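You operate a simulated robot arm through the tools that you are given. There is no shell and no other tool.

Carry out the task below with a simulated robot arm. There is one attempt and no reset: what you move stays moved.

## Task
Dust the low extinguisher and hang the tag with its gauge's word on the month board.
Fine: open the blue strap first and shut it again after; use the blue cloth and put it back in its place; the tag with the gauge's word goes on the peg. Where these are worked on the way, their far stop is far enough and under half their travel is too little: blue strap. What is to be rubbed or washed off counts as gone when no trace of it is left.

Only the result counts: the job must be done as asked and must still hold three seconds after the hand-in. Knocking over, shifting, dropping, spilling or breaking anything else fails it. Flat cloth is picked up by pressing the open fingertips on it (5 to 10 N) and closing them slowly along it; thin cloth reads only 2 to 8 mm in the jaws.

## Robot
A 6-joint arm with a two-finger gripper, fixed in place. Base frame: the origin is on the floor under the middle of its stand, x ahead of it, y to its left, z up. Readings come in m, degrees, newtons and seconds.
It reaches about 0.94 m from its shoulder. Its first joint turns from -166.0 to 166.0 degrees. Payload 2.54 kg.
The TCP is the grasp point between the finger pads, 0.03 m short of the fingertips. In the tool frame z runs along the fingers and y along their closing line. The gripper opens to 0.116 m; its body begins 0.095 m behind the TCP.
Orientation is told as [roll, pitch, yaw] about the base's x, y, z axes, in that order, counted from this pose: with the fingers straight down and closing along the base's y, the tool's x points along the base's -x, its y along +y and its z along -z.

## Interface
- The arm moves only by the tool step_arm. Its argument "deltas" is a list of rows, each an object of numbers (a shift or turn left out is 0, a gripper value left out holds the last): "rx", "ry", "rz": the turn, a rotation vector about the tool's x, y, z in degrees; "tx", "ty", "tz": the shift along the tool's x, y, z in m; "fingers": the gripper command, from -1 (shut) to 1 (fully open), values between in proportion. In form: [{"rx": .., "ry": .., "rz": .., "tx": .., "ty": .., "tz": .., "fingers": ..}, ...]. A call has 1 to 20 rows; each row shifts and turns the commanded pose from where the row before left it, along the tool's axes as they then stand. A row lasts 0.2 s, in which the tool goes at most 0.05 m and 8.6 degrees; a call with a longer step from one row to the next is refused whole, and so is a gripper value outside its range. Where a pose cannot be reached the arm comes as near as it can. A force on the tool above 90 N (or 10 N above the force at the start of the call, whichever is more), or a blocked arm, ends the call early, and 0.2 s more pass. The fingers move at their own pace (about 0.072 m/s each) and stop on an object; they squeeze with about 43 N. The grip force told is the motor's: it shows also when the fingers shut on nothing. Time passes only in rows, and 0.2 s behind the last, so rows that do not move let the fingers close. It gives the time, the measured TCP pose, the force on the tool (base axes), the opening and the grip force at its end, in the units of the frame above (readings bear some noise), with the torque about the TCP (base axes, N m) and any sound that the robot's microphone picked up.
- Cameras (640 x 400 px; columns grow to the right, rows downward): "scene" is fixed at [0.05, 0.4883, 1.3559]; the picture's right is [-0.66, -0.75, 0.00], its down [-0.18, 0.16, -0.97] and it looks along [0.73, -0.64, -0.24] (base axes); focal length 214 px, centre (320, 200). "wrist" rides on the gripper at [0.069, -0.015, -0.122] in the tool frame; the picture's right is [0.22, 0.98, 0.00], its down [-0.83, 0.18, -0.53] and it looks along [-0.52, 0.12, 0.85] (tool axes); focal length 251 px, centre (320, 200). There is no depth. A picture from a camera that has moved, and an enlarged one, comes with that camera's place and axes in the base frame and with its lens. The place of the scene camera against the robot may be out by one fixed shift of up to 0.012 m in any direction.
- camera(camera): a new picture of that camera. No time passes.
- inspect(camera, box): a new picture of the part [left, top, right, bottom] of that camera's present view, enlarged. No time passes.
- sign_off(): hands the job in; it is judged then, once.

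Nothing tells you positions but the pictures and the camera data. Unless the task says otherwise, let go and move clear before handing in.

The tools are called after ">>>" by a JSON object that holds its "method" and its "body". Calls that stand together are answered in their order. step_arm: Moves the arm, as the interface text tells. Its arguments: {"type":"object","properties":{"deltas":{"type":"array"}},"required":["deltas"]} The other tools are called the same way: camera (camera) takes a picture; inspect (camera, box) takes an enlarged picture of a part of a camera's view; sign_off () hands the job in.

At the start:

```text
time: 0.0
tcp_pos: [0.2044, 0.3316, 1.2088]
tcp_rot: [0.0, 0.0, 0.0]
ft_force: [0.7, -0.1, 0.1]
wrist_torque: [-0.03, -0.01, 0.02]
opening: 0.1159
finger_force: 0.1
```

scene: 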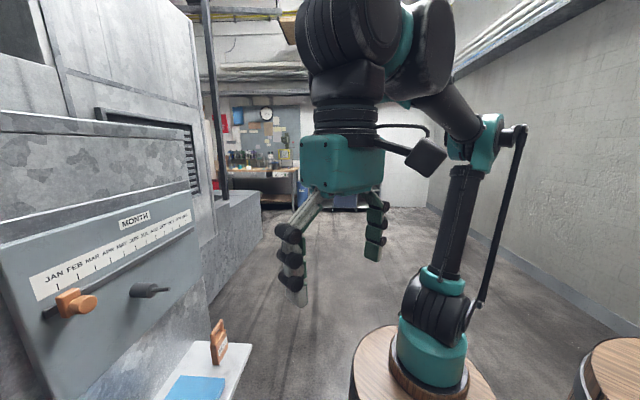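
wrist: 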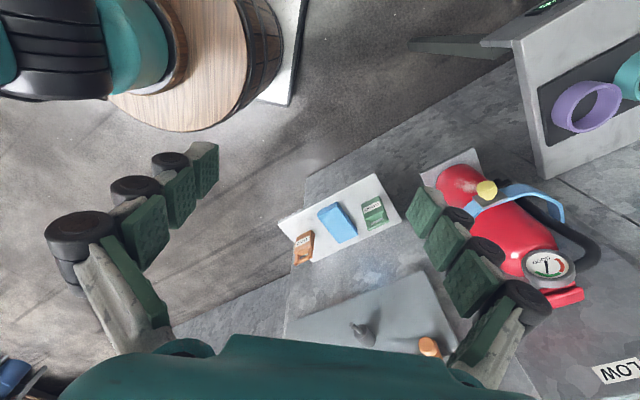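

The pictures show a month board with a slider and a peg, a shelf with a brown tag, a blue cloth and a green tag, and a red extinguisher with a gauge and a blue strap. I'll look closer before moving.

>>> {"method": "inspect", "body": {"camera": "wrist", "box": [400, 130, 640, 320]}}

>>> {"method": "inspect", "body": {"camera": "wrist", "box": [260, 150, 460, 280]}}

>>> {"method": "inspect", "body": {"camera": "scene", "box": [0, 180, 260, 400]}}

>>> {"method": "inspect", "body": {"camera": "wrist", "box": [280, 260, 640, 400]}}

>>> {"method": "inspect", "body": {"camera": "wrist", "box": [480, 0, 640, 130]}}

```text
2.11 times, centred on (520, 225) of wrist
camera zoom: at [0.1361, 0.3159, 1.3313], right [-0.22, 0.98, 0.0], down [0.83, 0.18, 0.53], along [0.52, 0.12, -0.85], focal length 529 px, centre (-101, 147)
```

zoom: 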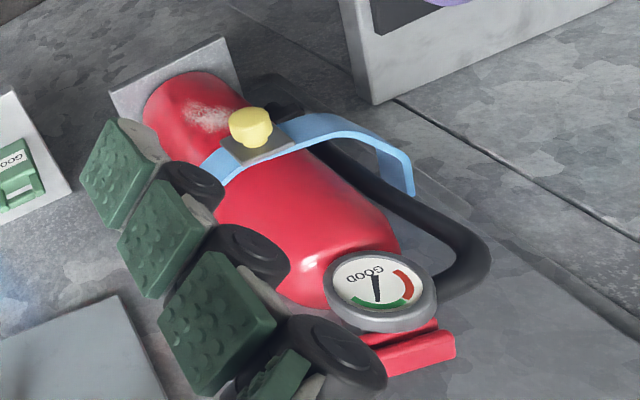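

```text
3.08 times, centred on (360, 215) of wrist
camera zoom: at [0.1361, 0.3159, 1.3313], right [-0.22, 0.98, 0.0], down [0.83, 0.18, 0.53], along [0.52, 0.12, -0.85], focal length 774 px, centre (197, 154)
```

zoom: 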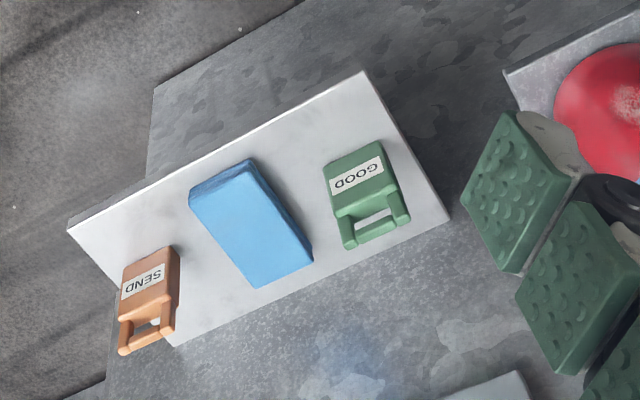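

```text
1.82 times, centred on (130, 290) of scene
camera zoom: at [0.05, 0.4883, 1.3559], right [-0.66, -0.75, 0.0], down [-0.18, 0.16, -0.97], along [0.73, -0.64, -0.24], focal length 390 px, centre (666, 36)
```

zoom: 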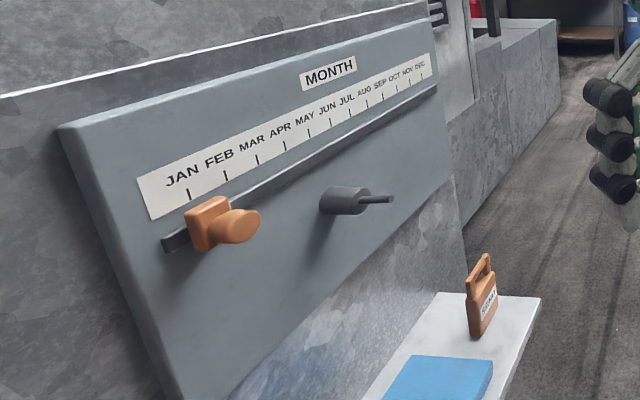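

```text
1.78 times, centred on (460, 330) of wrist
camera zoom: at [0.1361, 0.3159, 1.3313], right [-0.22, 0.98, 0.0], down [0.83, 0.18, 0.53], along [0.52, 0.12, -0.85], focal length 447 px, centre (71, -31)
```

zoom: 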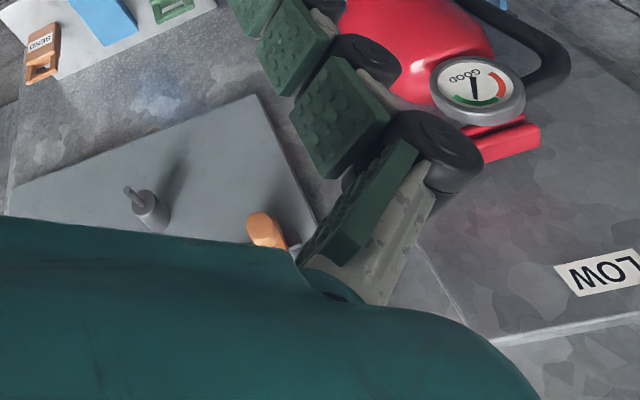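

```text
3.08 times, centred on (560, 65) of wrist
camera zoom: at [0.1361, 0.3159, 1.3313], right [-0.22, 0.98, 0.0], down [0.83, 0.18, 0.53], along [0.52, 0.12, -0.85], focal length 774 px, centre (-418, 615)
```

zoom: 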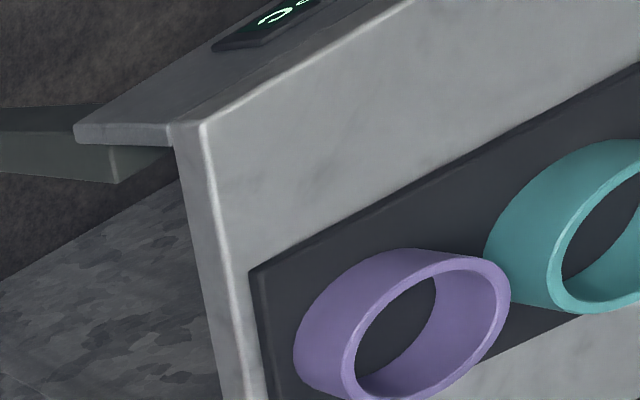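

The wall with the shelf, board and extinguisher is turned about 45° from the base axes, and the shelf top is near z≈0.78. I'll turn the hand to face the wall and look at everything from the front.

>>> {"method": "step_arm", "body": {"deltas": [{"rz": -7.5}, {"rz": -7.5}, {"rz": -7.5}, {"rz": -7.5}, {"rz": -7.5}, {"rz": -7.5}, {"ry": -7.5}, {"ry": -7.5}, {"ry": -7.5}, {"ry": -7.5}, {"ry": -7.5}, {"ry": -7.5}]}}

```text
time: 2.6
tcp_pos: [0.2044, 0.3316, 1.21]
tcp_rot: [0.0, -45.1, 45.0]
ft_force: [-0.2, -0.1, -0.6]
wrist_torque: [-0.01, -0.01, 0.0]
opening: 0.1161
finger_force: 0.2
```

>>> {"method": "camera", "body": {"camera": "wrist"}}

>>> {"method": "camera", "body": {"camera": "scene"}}

```text
taken
camera wrist: at [0.1202, 0.2247, 1.2467], right [-0.8, 0.58, -0.15], down [0.02, 0.27, 0.96], along [0.6, 0.77, -0.23], focal length 251 px, centre (320, 200)
```

wrist: 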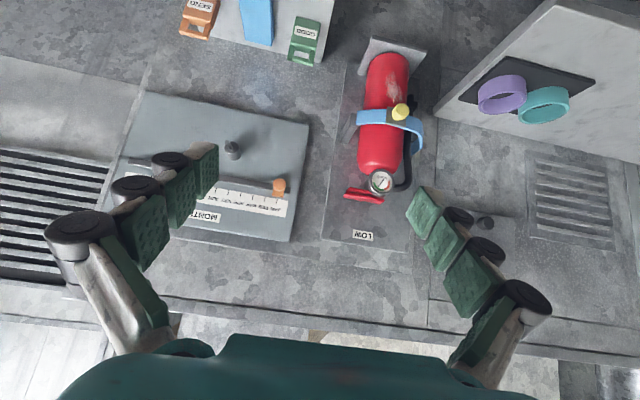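

```text
taken
```

scene: 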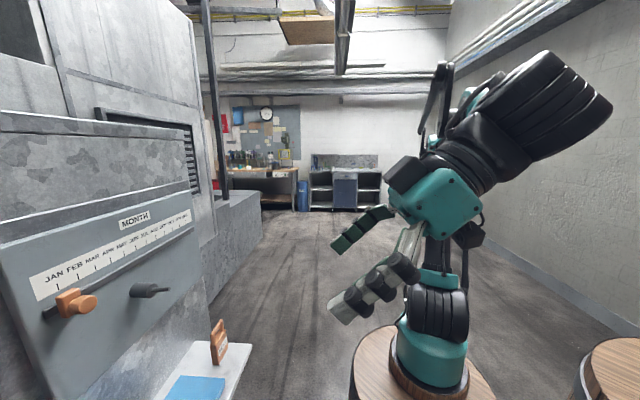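

The wall now shows fully, upside down in this view, with the extinguisher under a LOW label, the board to one side and the shelf below. I'll zoom in on each part.

>>> {"method": "inspect", "body": {"camera": "wrist", "box": [330, 30, 460, 220]}}

>>> {"method": "inspect", "body": {"camera": "wrist", "box": [350, 80, 440, 140]}}

>>> {"method": "inspect", "body": {"camera": "wrist", "box": [170, 0, 350, 90]}}

>>> {"method": "inspect", "body": {"camera": "wrist", "box": [120, 80, 320, 250]}}

>>> {"method": "inspect", "body": {"camera": "wrist", "box": [430, 0, 640, 180]}}

>>> {"method": "inspect", "body": {"camera": "wrist", "box": [340, 160, 420, 245]}}

```text
2.11 times, centred on (395, 125) of wrist
camera zoom: at [0.1202, 0.2247, 1.2467], right [-0.8, 0.58, -0.15], down [0.02, 0.27, 0.96], along [0.6, 0.77, -0.23], focal length 529 px, centre (162, 358)
```

zoom: 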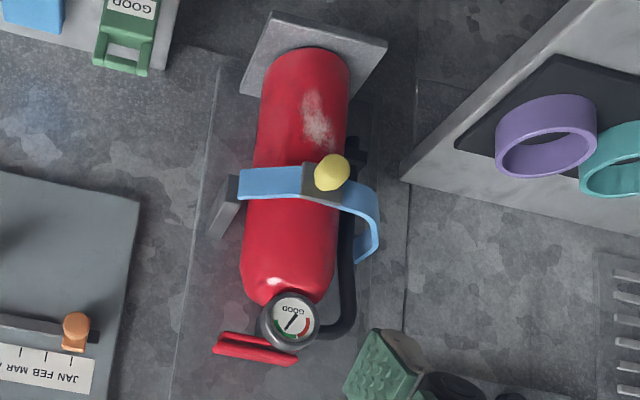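

```text
6.67 times, centred on (395, 110) of wrist
camera zoom: at [0.1202, 0.2247, 1.2467], right [-0.8, 0.58, -0.15], down [0.02, 0.27, 0.96], along [0.6, 0.77, -0.23], focal length 1676 px, centre (-180, 800)
```

zoom: 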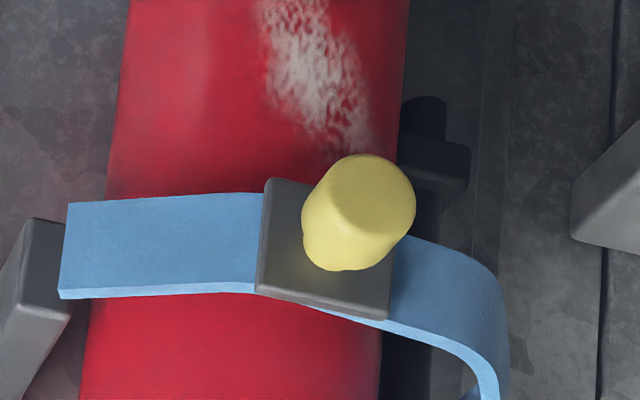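

```text
3.56 times, centred on (260, 45) of wrist
camera zoom: at [0.1202, 0.2247, 1.2467], right [-0.8, 0.58, -0.15], down [0.02, 0.27, 0.96], along [0.6, 0.77, -0.23], focal length 894 px, centre (533, 751)
```

zoom: 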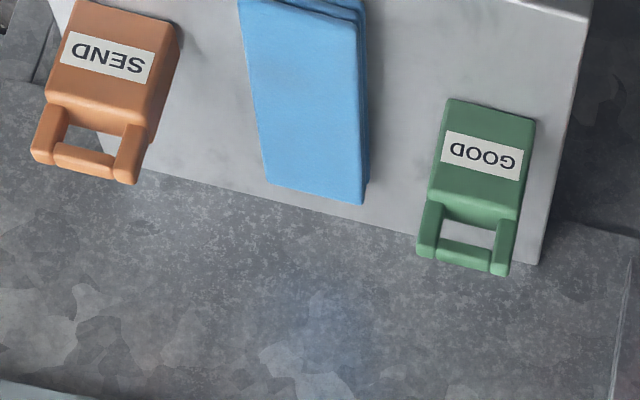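

```text
2.35 times, centred on (220, 165) of wrist
camera zoom: at [0.1202, 0.2247, 1.2467], right [-0.8, 0.58, -0.15], down [0.02, 0.27, 0.96], along [0.6, 0.77, -0.23], focal length 592 px, centre (555, 282)
```

zoom: 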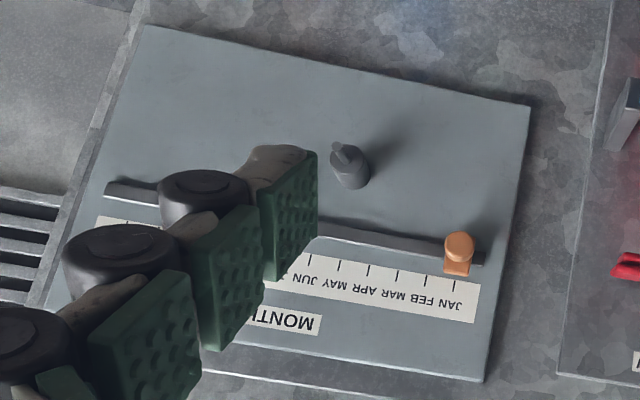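

```text
2.22 times, centred on (535, 90) of wrist
camera zoom: at [0.1202, 0.2247, 1.2467], right [-0.8, 0.58, -0.15], down [0.02, 0.27, 0.96], along [0.6, 0.77, -0.23], focal length 559 px, centre (-158, 444)
```

zoom: 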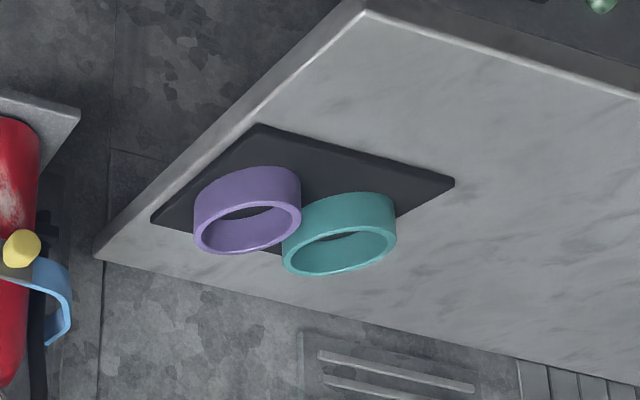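

```text
4.71 times, centred on (380, 202) of wrist
camera zoom: at [0.1202, 0.2247, 1.2467], right [-0.8, 0.58, -0.15], down [0.02, 0.27, 0.96], along [0.6, 0.77, -0.23], focal length 1183 px, centre (38, 188)
```

zoom: 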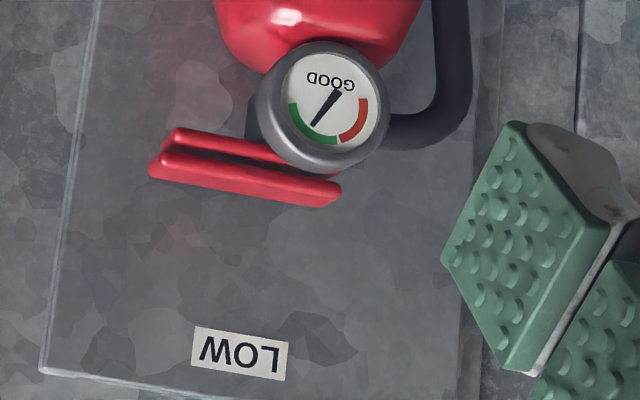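

The gauge's word is GOOD, so the green GOOD tag goes on the peg. The dust is on the body just below the strap, and the strap has a yellow knob near (0.30, 0.68, 0.91). I'll move left and closer to see how the strap works.

>>> {"method": "step_arm", "body": {"deltas": [{"ty": 0.04}, {"ty": 0.04}, {"ty": 0.04}, {"ty": 0.04}, {"ty": 0.04}, {"tz": 0.03, "tx": 0.02}, {"tz": 0.03, "tx": 0.02}]}}

>>> {"method": "camera", "body": {"camera": "wrist"}}

```text
time: 4.2
tcp_pos: [0.0732, 0.4823, 1.1389]
tcp_rot: [0.1, -45.0, 45.0]
ft_force: [0.0, 0.9, 0.5]
wrist_torque: [0.03, -0.02, -0.03]
opening: 0.1157
finger_force: 0.0
```

```text
taken
camera wrist: at [-0.0114, 0.3762, 1.1763], right [-0.8, 0.58, -0.15], down [0.02, 0.27, 0.96], along [0.6, 0.77, -0.23], focal length 251 px, centre (320, 200)
```

wrist: 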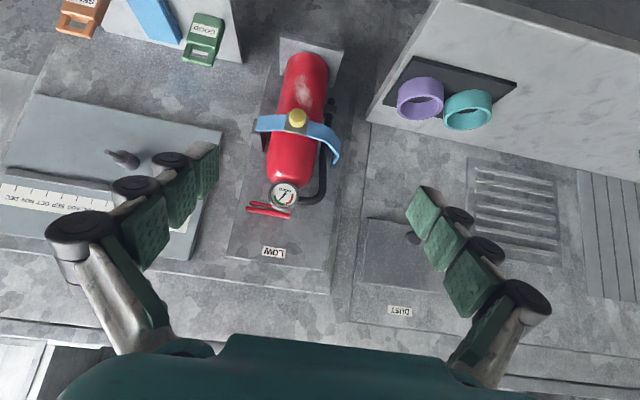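

>>> {"method": "inspect", "body": {"camera": "wrist", "box": [330, 200, 450, 330]}}

>>> {"method": "inspect", "body": {"camera": "wrist", "box": [240, 90, 350, 170]}}

>>> {"method": "inspect", "body": {"camera": "wrist", "box": [220, 30, 380, 290]}}

>>> {"method": "inspect", "body": {"camera": "wrist", "box": [50, 0, 250, 80]}}

```text
3.08 times, centred on (390, 265) of wrist
camera zoom: at [-0.0114, 0.3762, 1.1763], right [-0.8, 0.58, -0.15], down [0.02, 0.27, 0.96], along [0.6, 0.77, -0.23], focal length 774 px, centre (105, 0)
```

zoom: 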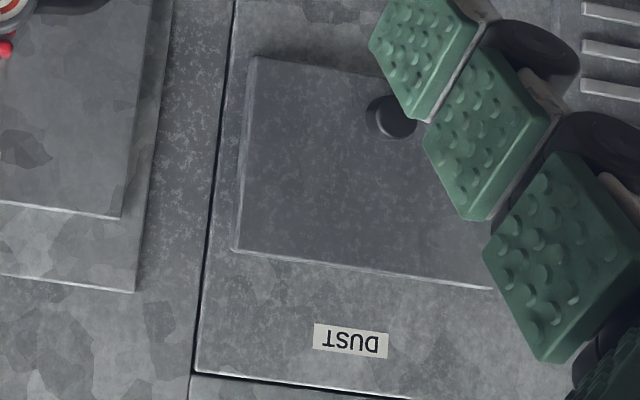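

```text
5.00 times, centred on (295, 130) of wrist
camera zoom: at [-0.0114, 0.3762, 1.1763], right [-0.8, 0.58, -0.15], down [0.02, 0.27, 0.96], along [0.6, 0.77, -0.23], focal length 1257 px, centre (445, 550)
```

zoom: 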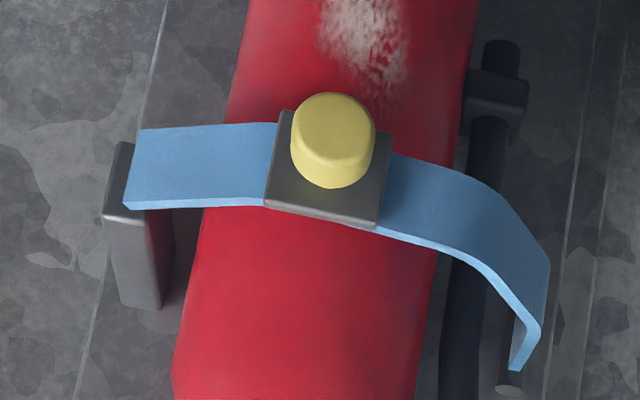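

```text
1.54 times, centred on (300, 160) of wrist
camera zoom: at [-0.0114, 0.3762, 1.1763], right [-0.8, 0.58, -0.15], down [0.02, 0.27, 0.96], along [0.6, 0.77, -0.23], focal length 387 px, centre (351, 262)
```

zoom: 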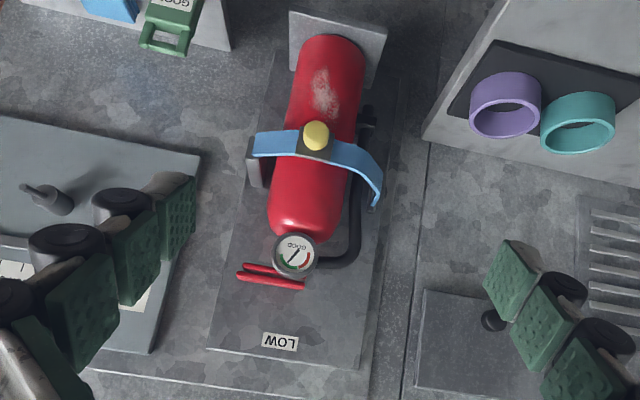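

```text
3.20 times, centred on (150, 40) of wrist
camera zoom: at [-0.0114, 0.3762, 1.1763], right [-0.8, 0.58, -0.15], down [0.02, 0.27, 0.96], along [0.6, 0.77, -0.23], focal length 805 px, centre (864, 712)
```

zoom: 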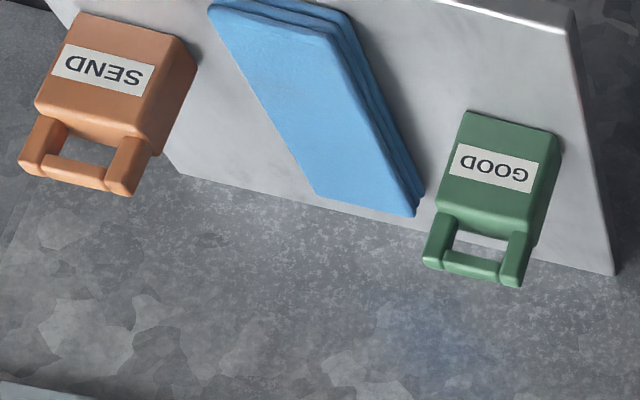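

The strap looks hinged on a vertical pin on the left, with its right end lying on a grey post, so it should swing out to the left by its yellow knob. I'll look from above to confirm.

>>> {"method": "step_arm", "body": {"deltas": [{"ry": 7}, {"ry": 7}, {"ry": 7}, {"ry": 7}, {"ry": 7}, {"tx": -0.04}, {"tx": -0.03}]}}

>>> {"method": "camera", "body": {"camera": "wrist"}}

>>> {"method": "camera", "body": {"camera": "scene"}}

```text
time: 5.8
tcp_pos: [0.1228, 0.5314, 1.1512]
tcp_rot: [0.1, -10.0, 44.9]
ft_force: [-0.1, -0.5, 0.4]
wrist_torque: [0.01, 0.01, -0.01]
opening: 0.1158
finger_force: 0.0
```

```text
taken
camera wrist: at [0.0708, 0.4573, 1.2597], right [-0.84, 0.54, -0.04], down [0.38, 0.64, 0.67], along [0.38, 0.55, -0.74], focal length 251 px, centre (320, 200)
```

wrist: 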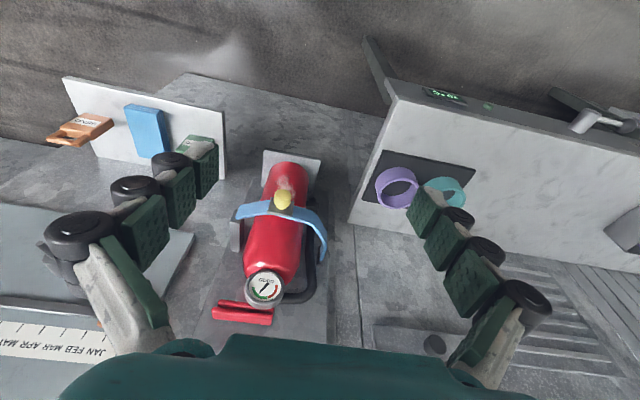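

```text
taken
```

scene: 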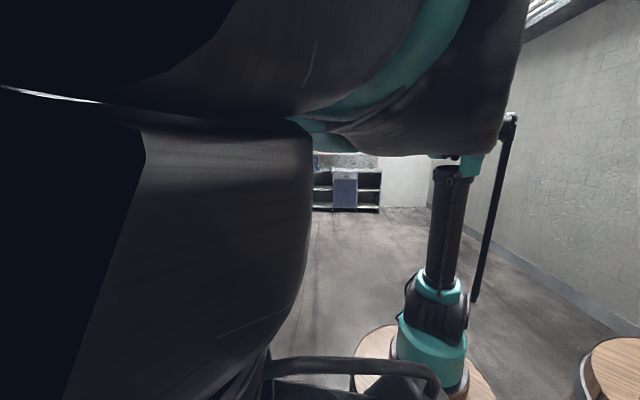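

>>> {"method": "inspect", "body": {"camera": "wrist", "box": [200, 140, 350, 340]}}

>>> {"method": "inspect", "body": {"camera": "wrist", "box": [225, 180, 335, 270]}}

>>> {"method": "inspect", "body": {"camera": "wrist", "box": [350, 30, 640, 250]}}

```text
2.00 times, centred on (275, 240) of wrist
camera zoom: at [0.0708, 0.4573, 1.2597], right [-0.84, 0.54, -0.04], down [0.38, 0.64, 0.67], along [0.38, 0.55, -0.74], focal length 503 px, centre (410, 120)
```

zoom: 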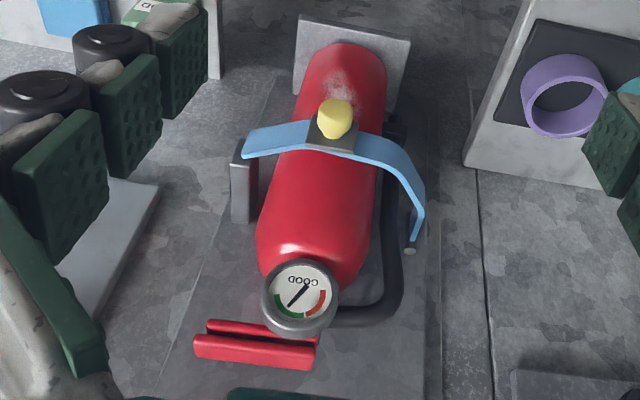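

```text
4.44 times, centred on (280, 225) of wrist
camera zoom: at [0.0708, 0.4573, 1.2597], right [-0.84, 0.54, -0.04], down [0.38, 0.64, 0.67], along [0.38, 0.55, -0.74], focal length 1118 px, centre (498, 89)
```

zoom: 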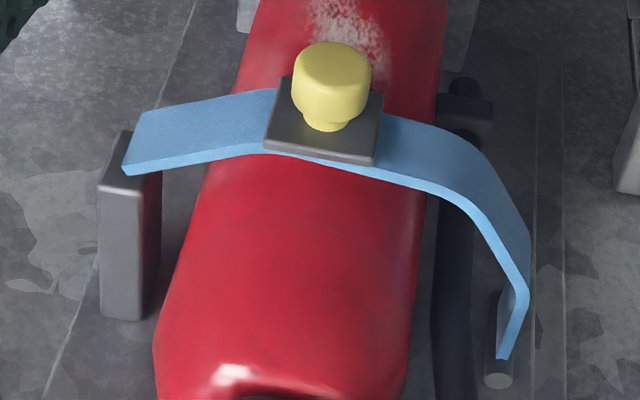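

```text
1.82 times, centred on (495, 140) of wrist
camera zoom: at [0.0708, 0.4573, 1.2597], right [-0.84, 0.54, -0.04], down [0.38, 0.64, 0.67], along [0.38, 0.55, -0.74], focal length 457 px, centre (2, 309)
```

zoom: 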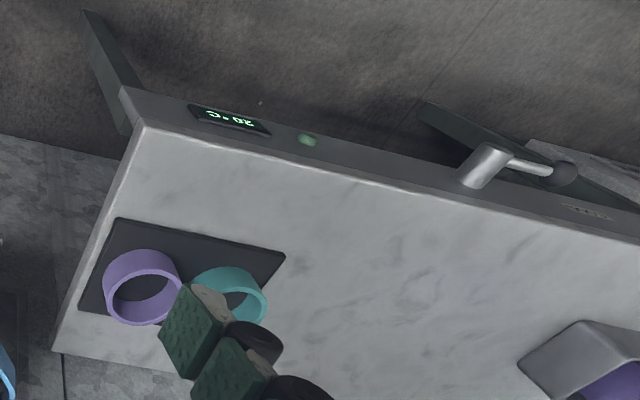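

The strap hinges on a pin near f≈0.82, l≈0.36, where f is towards the wall and l is left along it. The knob is at f≈0.67, l≈0.26, z≈0.93. I'll close the fingers, tilt them forward and stop to the right of the knob so I can push it open along its arc.

>>> {"method": "step_arm", "body": {"deltas": [{"ry": -7, "fingers": -1}, {"ry": -7}, {"ry": -7}, {"ry": -7}, {"ry": -7}, {"tx": 0.0024, "ty": -0.021, "tz": 0.0333}, {"tx": 0.0024, "ty": -0.021, "tz": 0.0333}, {"tx": 0.0024, "ty": -0.021, "tz": 0.0333}, {"tx": 0.0024, "ty": -0.021, "tz": 0.0333}]}}

>>> {"method": "camera", "body": {"camera": "wrist"}}

>>> {"method": "camera", "body": {"camera": "scene"}}

```text
time: 7.8
tcp_pos: [0.2417, 0.5338, 1.0498]
tcp_rot: [0.0, -45.0, 45.1]
ft_force: [0.3, -1.1, -1.3]
wrist_torque: [0.0, -0.05, -0.03]
opening: 0.0
finger_force: 28.5
```

```text
taken
camera wrist: at [0.1584, 0.4281, 1.0873], right [-0.8, 0.58, -0.15], down [0.02, 0.27, 0.96], along [0.6, 0.77, -0.23], focal length 251 px, centre (320, 200)
```

wrist: 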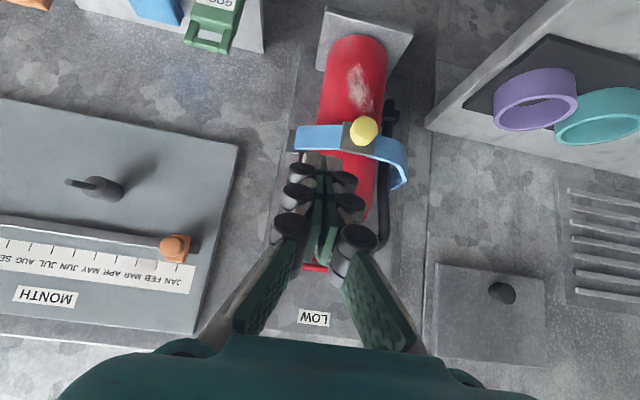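

```text
taken
```

scene: 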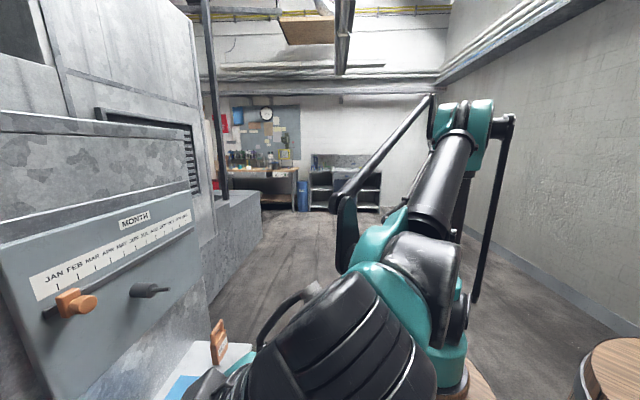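

>>> {"method": "inspect", "body": {"camera": "wrist", "box": [260, 90, 420, 230]}}

>>> {"method": "inspect", "body": {"camera": "wrist", "box": [0, 90, 240, 320]}}

```text
2.86 times, centred on (340, 160) of wrist
camera zoom: at [0.1584, 0.4281, 1.0873], right [-0.8, 0.58, -0.15], down [0.02, 0.27, 0.96], along [0.6, 0.77, -0.23], focal length 718 px, centre (263, 314)
```

zoom: 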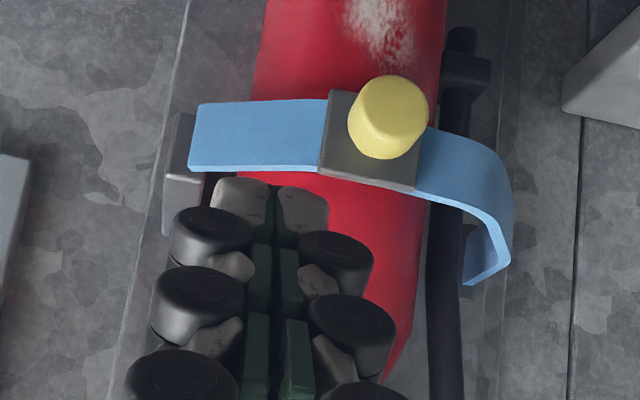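

```text
1.74 times, centred on (120, 205) of wrist
camera zoom: at [0.1584, 0.4281, 1.0873], right [-0.8, 0.58, -0.15], down [0.02, 0.27, 0.96], along [0.6, 0.77, -0.23], focal length 437 px, centre (668, 191)
```

zoom: 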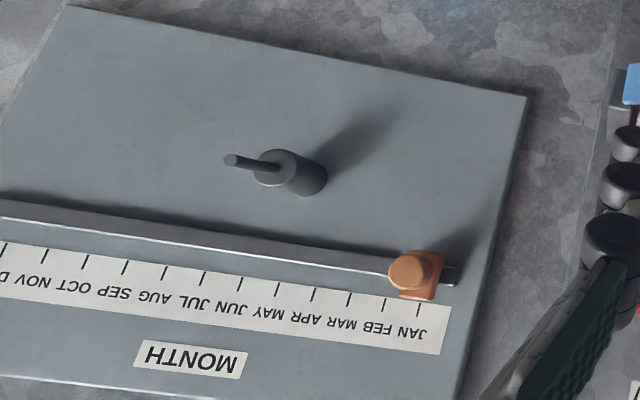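

The knob's place agrees in this view. I'll bring the closed fingertips in beside the knob on its right.

>>> {"method": "step_arm", "body": {"deltas": [{"tz": 0.041}, {"tz": 0.041}, {"tz": 0.041}, {"tz": 0.03}]}}

>>> {"method": "camera", "body": {"camera": "wrist"}}

>>> {"method": "inspect", "body": {"camera": "wrist", "box": [260, 60, 460, 200]}}

```text
time: 8.8
tcp_pos: [0.3205, 0.61, 0.9411]
tcp_rot: [0.0, -45.1, 45.0]
ft_force: [0.3, 0.0, 0.1]
wrist_torque: [0.01, -0.02, -0.01]
opening: 0.0
finger_force: 28.8
```

```text
taken
camera wrist: at [0.2359, 0.5047, 0.9788], right [-0.8, 0.58, -0.15], down [0.02, 0.27, 0.96], along [0.6, 0.77, -0.23], focal length 251 px, centre (320, 200)
```

wrist: 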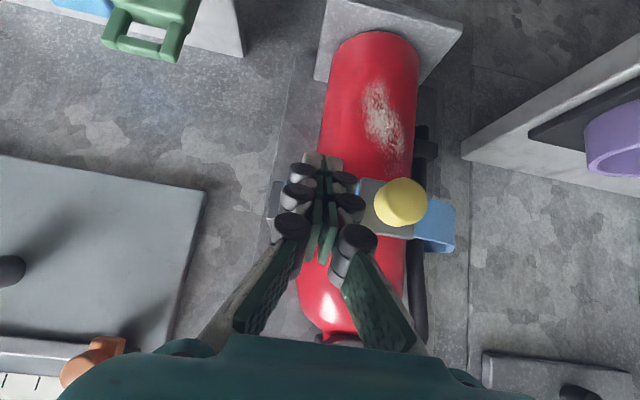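

```text
2.86 times, centred on (360, 130) of wrist
camera zoom: at [0.2359, 0.5047, 0.9788], right [-0.8, 0.58, -0.15], down [0.02, 0.27, 0.96], along [0.6, 0.77, -0.23], focal length 718 px, centre (206, 400)
```

zoom: 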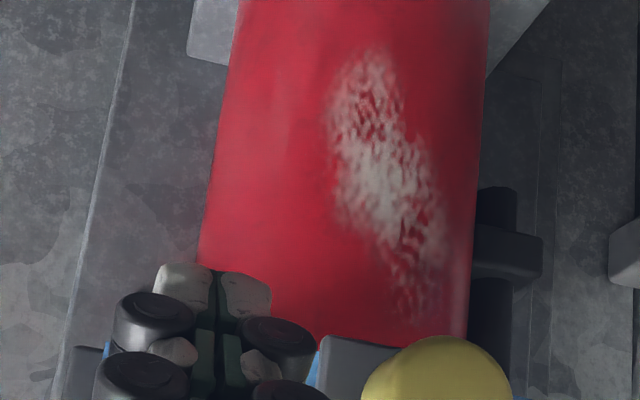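

The fingertips are beside the knob with no contact yet. I'll push left along the strap's arc to about 30° first and check forces.

>>> {"method": "step_arm", "body": {"deltas": [{"tx": -0.001, "ty": 0.0125, "tz": 0.001}, {"tx": -0.001, "ty": 0.0125, "tz": 0.001}, {"tx": 0.0071, "ty": 0.014, "tz": -0.0071}, {"tx": 0.0071, "ty": 0.014, "tz": -0.0071}, {"tx": 0.0054, "ty": 0.0155, "tz": -0.0054}, {"tx": 0.0054, "ty": 0.0155, "tz": -0.0054}]}}

>>> {"method": "camera", "body": {"camera": "wrist"}}

```text
time: 10.2
tcp_pos: [0.2374, 0.6461, 0.9419]
tcp_rot: [0.1, -45.0, 44.9]
ft_force: [0.1, 0.1, 0.2]
wrist_torque: [-0.01, 0.05, 0.0]
opening: 0.0001
finger_force: 27.8
```

```text
taken
camera wrist: at [0.1526, 0.5401, 0.9793], right [-0.8, 0.58, -0.15], down [0.02, 0.27, 0.96], along [0.6, 0.77, -0.23], focal length 251 px, centre (320, 200)
```

wrist: 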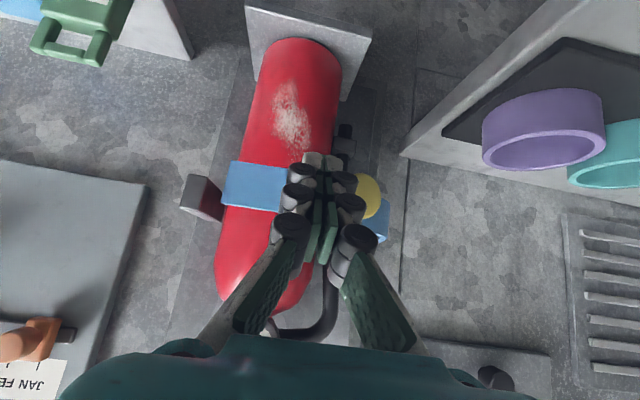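

The strap is swinging open easily with almost no force. I'll continue along the arc to about 50°.

>>> {"method": "step_arm", "body": {"deltas": [{"tx": 0.0034, "ty": 0.0166, "tz": -0.0034}, {"tx": 0.0034, "ty": 0.0166, "tz": -0.0034}, {"tx": 0.0013, "ty": 0.0172, "tz": -0.0013}, {"tx": 0.0013, "ty": 0.0172, "tz": -0.0013}, {"tx": -0.0008, "ty": 0.0172, "tz": 0.0008}, {"tx": -0.0008, "ty": 0.0172, "tz": 0.0008}]}}

>>> {"method": "camera", "body": {"camera": "wrist"}}

```text
time: 11.6
tcp_pos: [0.1561, 0.7107, 0.9421]
tcp_rot: [0.1, -45.0, 44.9]
ft_force: [-0.8, -0.3, -1.1]
wrist_torque: [-0.02, 0.02, 0.0]
opening: 0.0002
finger_force: 28.9
```

```text
taken
camera wrist: at [0.0724, 0.6049, 0.9793], right [-0.8, 0.58, -0.15], down [0.02, 0.27, 0.96], along [0.6, 0.77, -0.23], focal length 251 px, centre (320, 200)
```

wrist: 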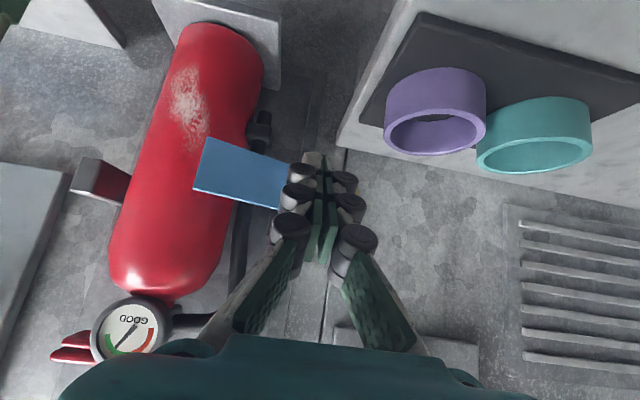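

>>> {"method": "step_arm", "body": {"deltas": [{"tx": -0.0029, "ty": 0.0167, "tz": 0.0029}, {"tx": -0.0029, "ty": 0.0167, "tz": 0.0029}, {"tx": -0.005, "ty": 0.0158, "tz": 0.005}, {"tx": -0.005, "ty": 0.0158, "tz": 0.005}]}}

>>> {"method": "camera", "body": {"camera": "wrist"}}

```text
time: 12.6
tcp_pos: [0.1264, 0.7723, 0.9427]
tcp_rot: [0.0, -45.1, 44.9]
ft_force: [0.7, -0.5, 0.4]
wrist_torque: [-0.03, 0.01, -0.01]
opening: 0.0002
finger_force: 28.3
```

```text
taken
camera wrist: at [0.0421, 0.667, 0.9797], right [-0.8, 0.58, -0.15], down [0.02, 0.27, 0.96], along [0.6, 0.77, -0.23], focal length 251 px, centre (320, 200)
```

wrist: 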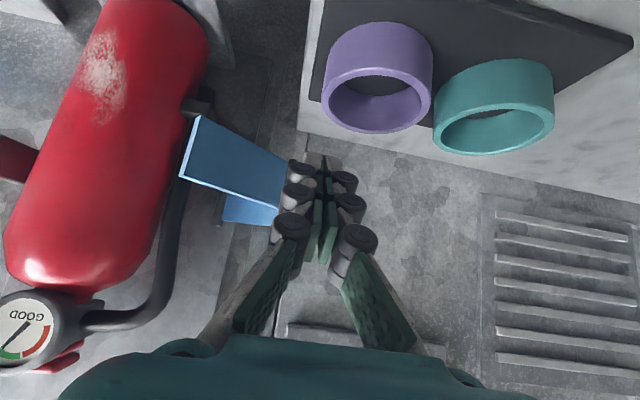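

>>> {"method": "step_arm", "body": {"deltas": [{"tx": -0.0068, "ty": 0.0143, "tz": 0.0068}, {"tx": -0.0068, "ty": 0.0143, "tz": 0.0068}, {"tx": -0.0085, "ty": 0.0125, "tz": 0.0085}]}}

>>> {"method": "camera", "body": {"camera": "wrist"}}

```text
time: 13.5
tcp_pos: [0.1147, 0.8196, 0.9375]
tcp_rot: [0.0, -44.1, 45.1]
ft_force: [-5.8, -6.2, -6.3]
wrist_torque: [-0.17, 0.15, 0.0]
opening: 0.0
finger_force: 28.9
stopped in row 3: the force on the tool passed its limit at 107 N (the readings are from after the stop); the commanded pose is now the measured one
```

```text
taken
camera wrist: at [0.0294, 0.7138, 0.9771], right [-0.8, 0.58, -0.15], down [0.03, 0.29, 0.96], along [0.6, 0.76, -0.24], focal length 251 px, centre (320, 200)
```

wrist: 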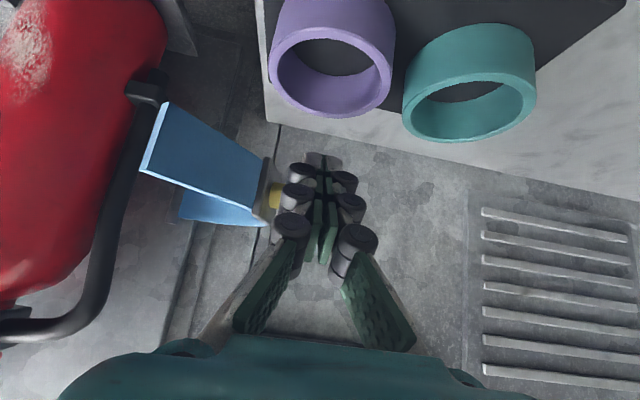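

The push met a firm stop at about 80–85°, probably the far stop. I'll back off and look.

>>> {"method": "step_arm", "body": {"deltas": [{"ty": 0.004, "tz": -0.02}, {"tz": -0.04}, {"tz": -0.04}, {"tz": -0.04}]}}

>>> {"method": "camera", "body": {"camera": "wrist"}}

```text
time: 14.5
tcp_pos: [0.0415, 0.7521, 1.0395]
tcp_rot: [-0.1, -44.1, 44.9]
ft_force: [0.8, 0.8, 0.7]
wrist_torque: [-0.03, -0.01, -0.01]
opening: 0.0
finger_force: 28.6
```

```text
taken
camera wrist: at [-0.0425, 0.6472, 1.0789], right [-0.8, 0.58, -0.15], down [0.03, 0.28, 0.96], along [0.6, 0.76, -0.24], focal length 251 px, centre (320, 200)
```

wrist: 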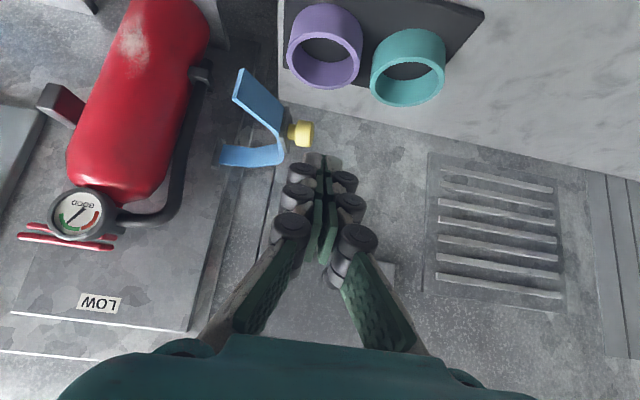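

>>> {"method": "inspect", "body": {"camera": "wrist", "box": [180, 50, 340, 190]}}

>>> {"method": "inspect", "body": {"camera": "wrist", "box": [30, 0, 230, 250]}}

```text
2.86 times, centred on (260, 120) of wrist
camera zoom: at [-0.0425, 0.6472, 1.0789], right [-0.8, 0.58, -0.15], down [0.03, 0.28, 0.96], along [0.6, 0.76, -0.24], focal length 718 px, centre (491, 429)
```

zoom: 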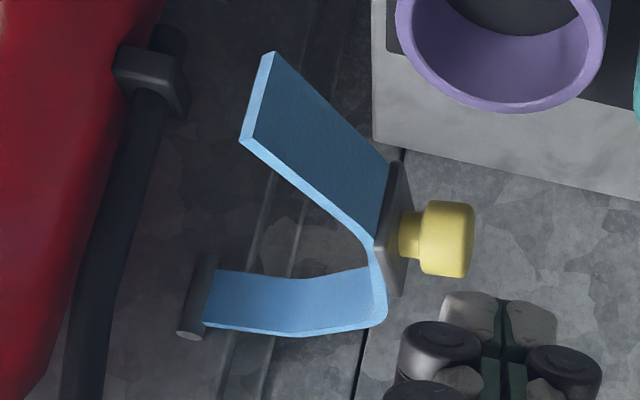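

```text
1.60 times, centred on (130, 125) of wrist
camera zoom: at [-0.0425, 0.6472, 1.0789], right [-0.8, 0.58, -0.15], down [0.03, 0.28, 0.96], along [0.6, 0.76, -0.24], focal length 402 px, centre (624, 320)
```

zoom: 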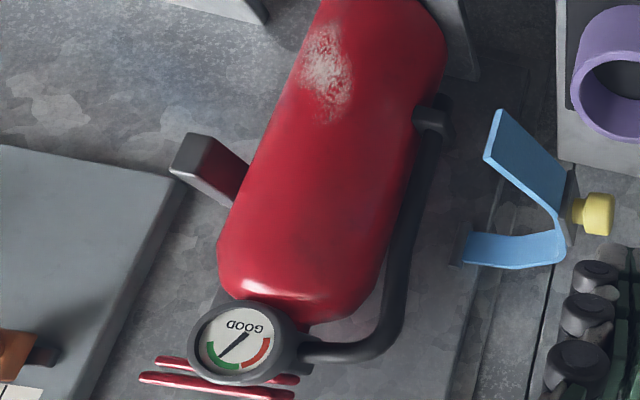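

The strap has swung roughly 70–80°. To confirm that's the far stop, I'll press gently on its inner side from the right.

>>> {"method": "step_arm", "body": {"deltas": [{"ty": -0.044}, {"ty": -0.044}, {"ty": -0.044}, {"tx": 0.0085, "tz": 0.037}, {"tx": 0.0085, "tz": 0.037}, {"tx": 0.0085, "tz": 0.037}]}}

>>> {"method": "camera", "body": {"camera": "wrist"}}

```text
time: 15.9
tcp_pos: [0.177, 0.7, 0.9406]
tcp_rot: [-0.1, -44.2, 45.0]
ft_force: [0.0, -0.2, -0.2]
wrist_torque: [0.02, 0.01, 0.01]
opening: 0.0002
finger_force: 28.3
```

```text
taken
camera wrist: at [0.0929, 0.5953, 0.9797], right [-0.8, 0.58, -0.15], down [0.03, 0.28, 0.96], along [0.6, 0.76, -0.24], focal length 251 px, centre (320, 200)
```

wrist: 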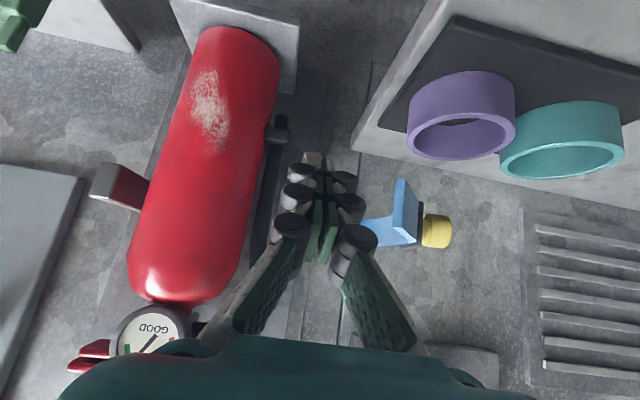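

>>> {"method": "step_arm", "body": {"deltas": [{"ty": 0.02}, {"ty": 0.015}, {"ty": 0.008}, {"ty": 0.006}]}}

>>> {"method": "camera", "body": {"camera": "wrist"}}

```text
time: 16.9
tcp_pos: [0.1528, 0.7266, 0.9406]
tcp_rot: [-1.3, -43.9, 44.6]
ft_force: [20.9, -59.5, 7.5]
wrist_torque: [-0.24, -0.11, -0.18]
opening: 0.0
finger_force: 29.0
stopped in row 4: the force on the tool passed its limit at 97 N (the readings are from after the stop); the commanded pose is now the measured one
```

```text
taken
camera wrist: at [0.0662, 0.6232, 0.9811], right [-0.78, 0.6, -0.16], down [0.03, 0.3, 0.95], along [0.62, 0.74, -0.25], focal length 251 px, centre (320, 200)
```

wrist: 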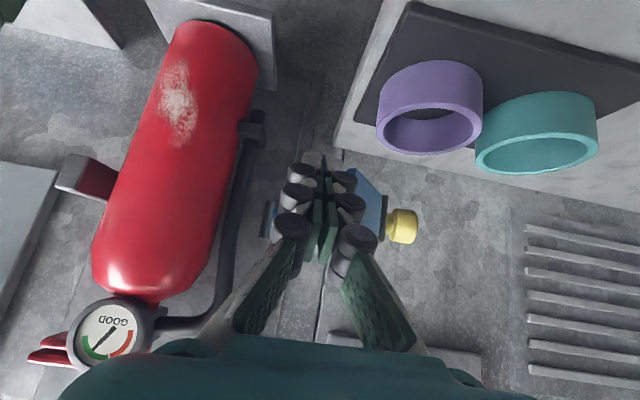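

The strap won't move further, so it's at its far stop. I'll back off, leave the strap open, and move over to view the shelf with the cloth and tags.

>>> {"method": "step_arm", "body": {"deltas": [{"ty": -0.02}, {"ty": -0.02, "tz": -0.01}, {"tz": -0.045}, {"tz": -0.045}, {"tz": -0.045}, {"ty": -0.045}, {"ty": -0.045}, {"ty": -0.045}, {"ty": -0.045}, {"ty": -0.045}, {"ty": -0.045}, {"ty": -0.045}, {"ty": -0.045}]}}

>>> {"method": "camera", "body": {"camera": "wrist"}}

```text
time: 19.7
tcp_pos: [0.3548, 0.3727, 1.0493]
tcp_rot: [-0.8, -44.0, 44.8]
ft_force: [0.7, 0.4, 0.9]
wrist_torque: [0.0, 0.0, -0.02]
opening: 0.0001
finger_force: 29.0
```

```text
taken
camera wrist: at [0.269, 0.2705, 1.089], right [-0.79, 0.59, -0.16], down [0.03, 0.29, 0.96], along [0.61, 0.75, -0.25], focal length 251 px, centre (320, 200)
```

wrist: 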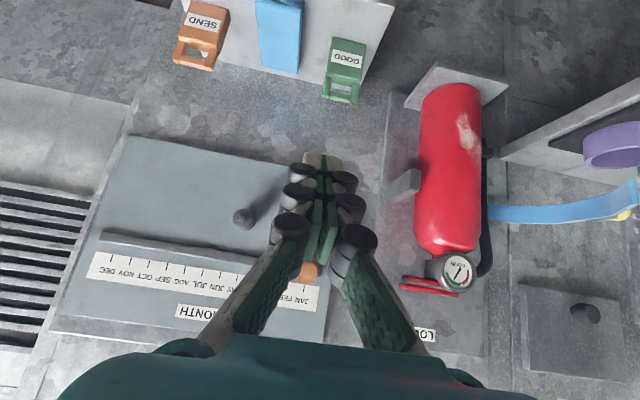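

>>> {"method": "step_arm", "body": {"deltas": [{"ry": 7.3, "fingers": 1}, {"ry": 7.3}, {"ry": 7.3}, {"ry": 7.3}, {"ry": 7.3}, {"ry": 7.5}]}}

>>> {"method": "camera", "body": {"camera": "wrist"}}

>>> {"method": "inspect", "body": {"camera": "wrist", "box": [180, 140, 400, 290]}}

```text
time: 21.1
tcp_pos: [0.3554, 0.3748, 1.048]
tcp_rot: [-0.8, 0.2, 44.1]
ft_force: [-0.2, -0.3, 0.5]
wrist_torque: [0.02, -0.03, -0.03]
opening: 0.1157
finger_force: 0.2
```

```text
taken
camera wrist: at [0.3151, 0.3167, 1.1713], right [-0.83, 0.55, -0.01], down [0.46, 0.71, 0.53], along [0.3, 0.44, -0.85], focal length 251 px, centre (320, 200)
```

wrist: 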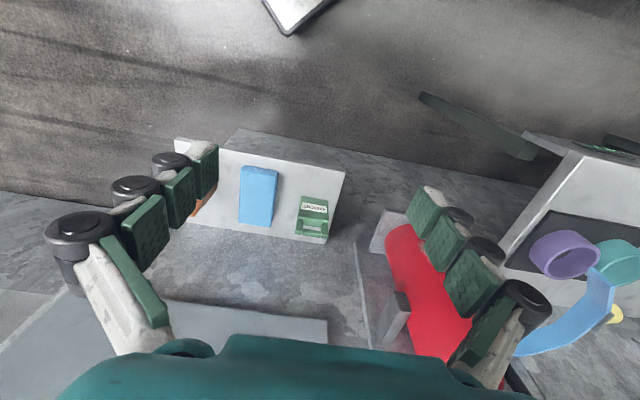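

```text
2.67 times, centred on (290, 215) of wrist
camera zoom: at [0.3151, 0.3167, 1.1713], right [-0.83, 0.55, -0.01], down [0.46, 0.71, 0.53], along [0.3, 0.44, -0.85], focal length 670 px, centre (400, 160)
```

zoom: 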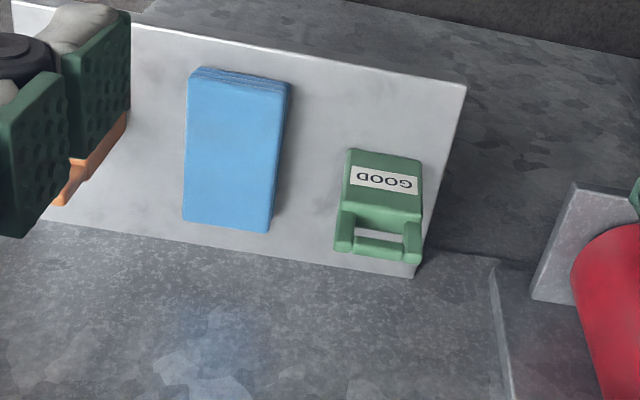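

The strap stays open. The shelf top is near z≈0.72, with the cloth lying on it at about f 0.675–0.805, l −0.11 to −0.04. The peg tip is directly above it at z≈1.04, so I'll come in tilted. Next I'll take a closer look at the cloth.

>>> {"method": "step_arm", "body": {"deltas": [{"rx": -0.8, "rz": -0.9}, {"ry": -7.5}, {"ry": -7.5}, {"ry": -7.5}, {"ry": -7.5}, {"tx": -0.0032, "ty": -0.0178, "tz": 0.036}, {"tx": -0.0032, "ty": -0.0178, "tz": 0.036}, {"tx": -0.0032, "ty": -0.0178, "tz": 0.036}, {"tx": -0.0032, "ty": -0.0178, "tz": 0.036}]}}

>>> {"method": "camera", "body": {"camera": "wrist"}}

>>> {"method": "inspect", "body": {"camera": "wrist", "box": [220, 0, 420, 180]}}

```text
time: 23.1
tcp_pos: [0.464, 0.3817, 0.931]
tcp_rot: [0.1, -30.0, 45.0]
ft_force: [-0.3, -0.7, -0.1]
wrist_torque: [0.02, 0.0, 0.04]
opening: 0.116
finger_force: 0.0
```

```text
taken
camera wrist: at [0.3901, 0.2869, 1.0018], right [-0.82, 0.56, -0.11], down [0.19, 0.44, 0.88], along [0.54, 0.7, -0.47], focal length 251 px, centre (320, 200)
```

wrist: 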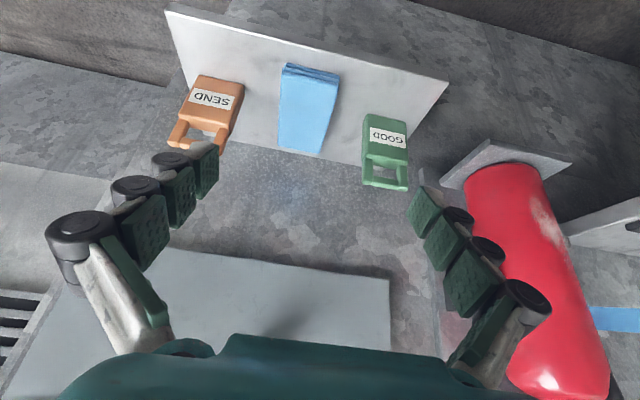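

```text
2.22 times, centred on (320, 90) of wrist
camera zoom: at [0.3901, 0.2869, 1.0018], right [-0.82, 0.56, -0.11], down [0.19, 0.44, 0.88], along [0.54, 0.7, -0.47], focal length 559 px, centre (320, 444)
```

zoom: 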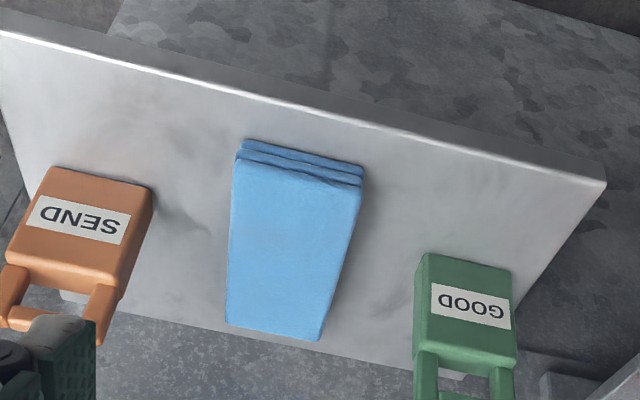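

The folded cloth is centred near f≈0.735, l≈−0.076, about 67 mm wide and 20 mm thick, with the GOOD tag close on its left and SEND on its right. I'll set the opening to about 90 mm to clear the tags and come in at a 20° tilt.

>>> {"method": "step_arm", "body": {"deltas": [{"ry": 5, "fingers": 0.55}, {"ry": 5}, {"tx": -0.0196, "ty": -0.006, "tz": 0.0359}, {"tx": -0.0196, "ty": -0.006, "tz": 0.0359}, {"tx": -0.0196, "ty": -0.006, "tz": 0.0359}]}}

>>> {"method": "camera", "body": {"camera": "wrist"}}

>>> {"method": "camera", "body": {"camera": "scene"}}

```text
time: 24.3
tcp_pos: [0.5406, 0.4354, 0.849]
tcp_rot: [0.1, -20.0, 44.9]
ft_force: [0.2, -0.5, -0.1]
wrist_torque: [0.02, -0.03, 0.04]
opening: 0.09
finger_force: 0.1
```

```text
taken
camera wrist: at [0.4771, 0.349, 0.9401], right [-0.83, 0.55, -0.07], down [0.29, 0.55, 0.78], along [0.47, 0.63, -0.62], focal length 251 px, centre (320, 200)
```

wrist: 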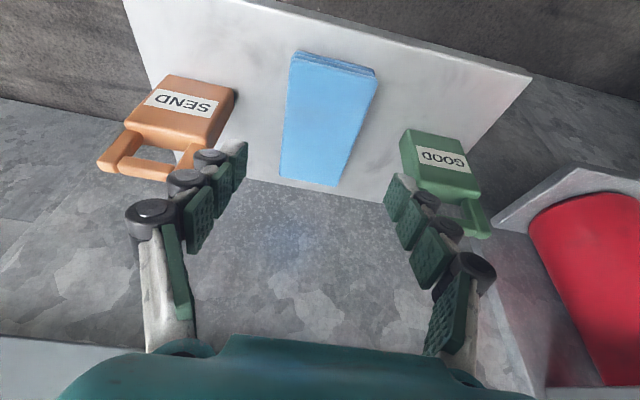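

```text
taken
```

scene: 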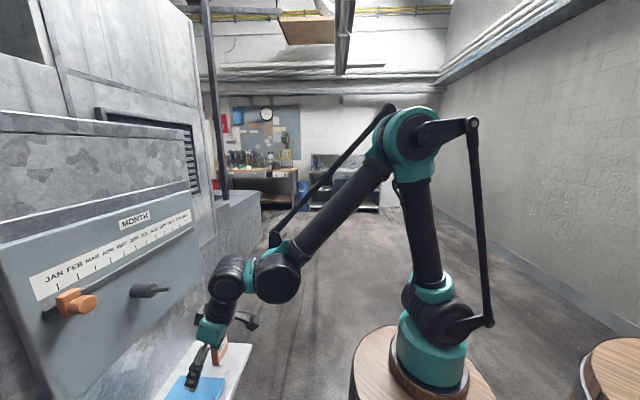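

>>> {"method": "step_arm", "body": {"deltas": [{"tx": -0.001, "tz": 0.025, "fingers": 0.38}, {"tx": -0.001, "tz": 0.025}, {"tx": -0.001, "tz": 0.025}]}}

>>> {"method": "camera", "body": {"camera": "wrist"}}

>>> {"method": "inspect", "body": {"camera": "wrist", "box": [180, 60, 460, 235]}}

```text
time: 25.1
tcp_pos: [0.5615, 0.4546, 0.7787]
tcp_rot: [0.1, -20.0, 45.0]
ft_force: [-0.1, 0.2, -0.2]
wrist_torque: [0.0, -0.02, -0.01]
opening: 0.0801
finger_force: 0.0
```

```text
taken
camera wrist: at [0.4971, 0.369, 0.8702], right [-0.83, 0.55, -0.07], down [0.29, 0.55, 0.78], along [0.47, 0.63, -0.62], focal length 251 px, centre (320, 200)
```

wrist: 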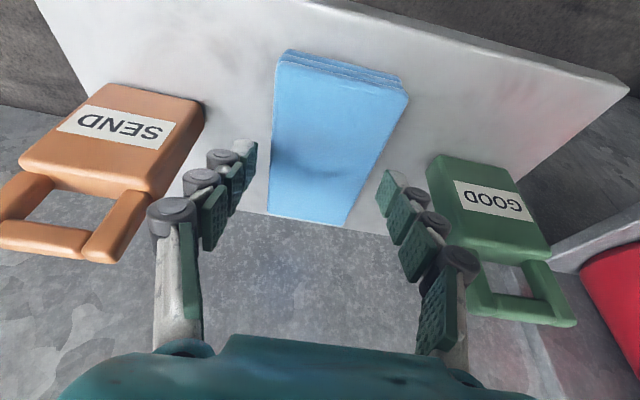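

```text
2.29 times, centred on (320, 148) of wrist
camera zoom: at [0.4971, 0.369, 0.8702], right [-0.83, 0.55, -0.07], down [0.29, 0.55, 0.78], along [0.47, 0.63, -0.62], focal length 575 px, centre (320, 320)
```

zoom: 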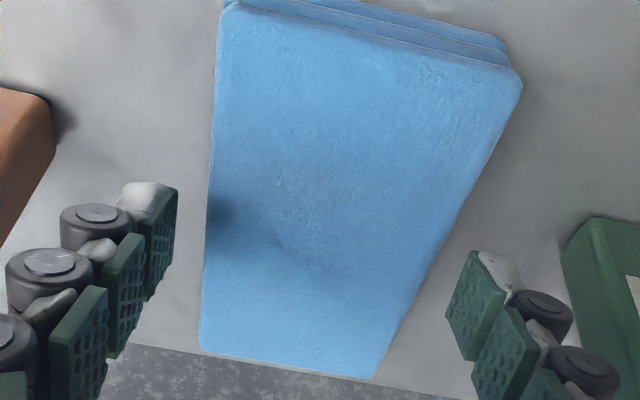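

>>> {"method": "step_arm", "body": {"deltas": [{"tz": 0.006}, {"tz": 0.006}, {"tz": 0.004}]}}

```text
time: 25.9
tcp_pos: [0.5652, 0.4588, 0.7642]
tcp_rot: [0.0, -20.0, 45.0]
ft_force: [0.9, 0.9, -0.1]
wrist_torque: [0.03, 0.02, -0.02]
opening: 0.08
finger_force: 0.0
```

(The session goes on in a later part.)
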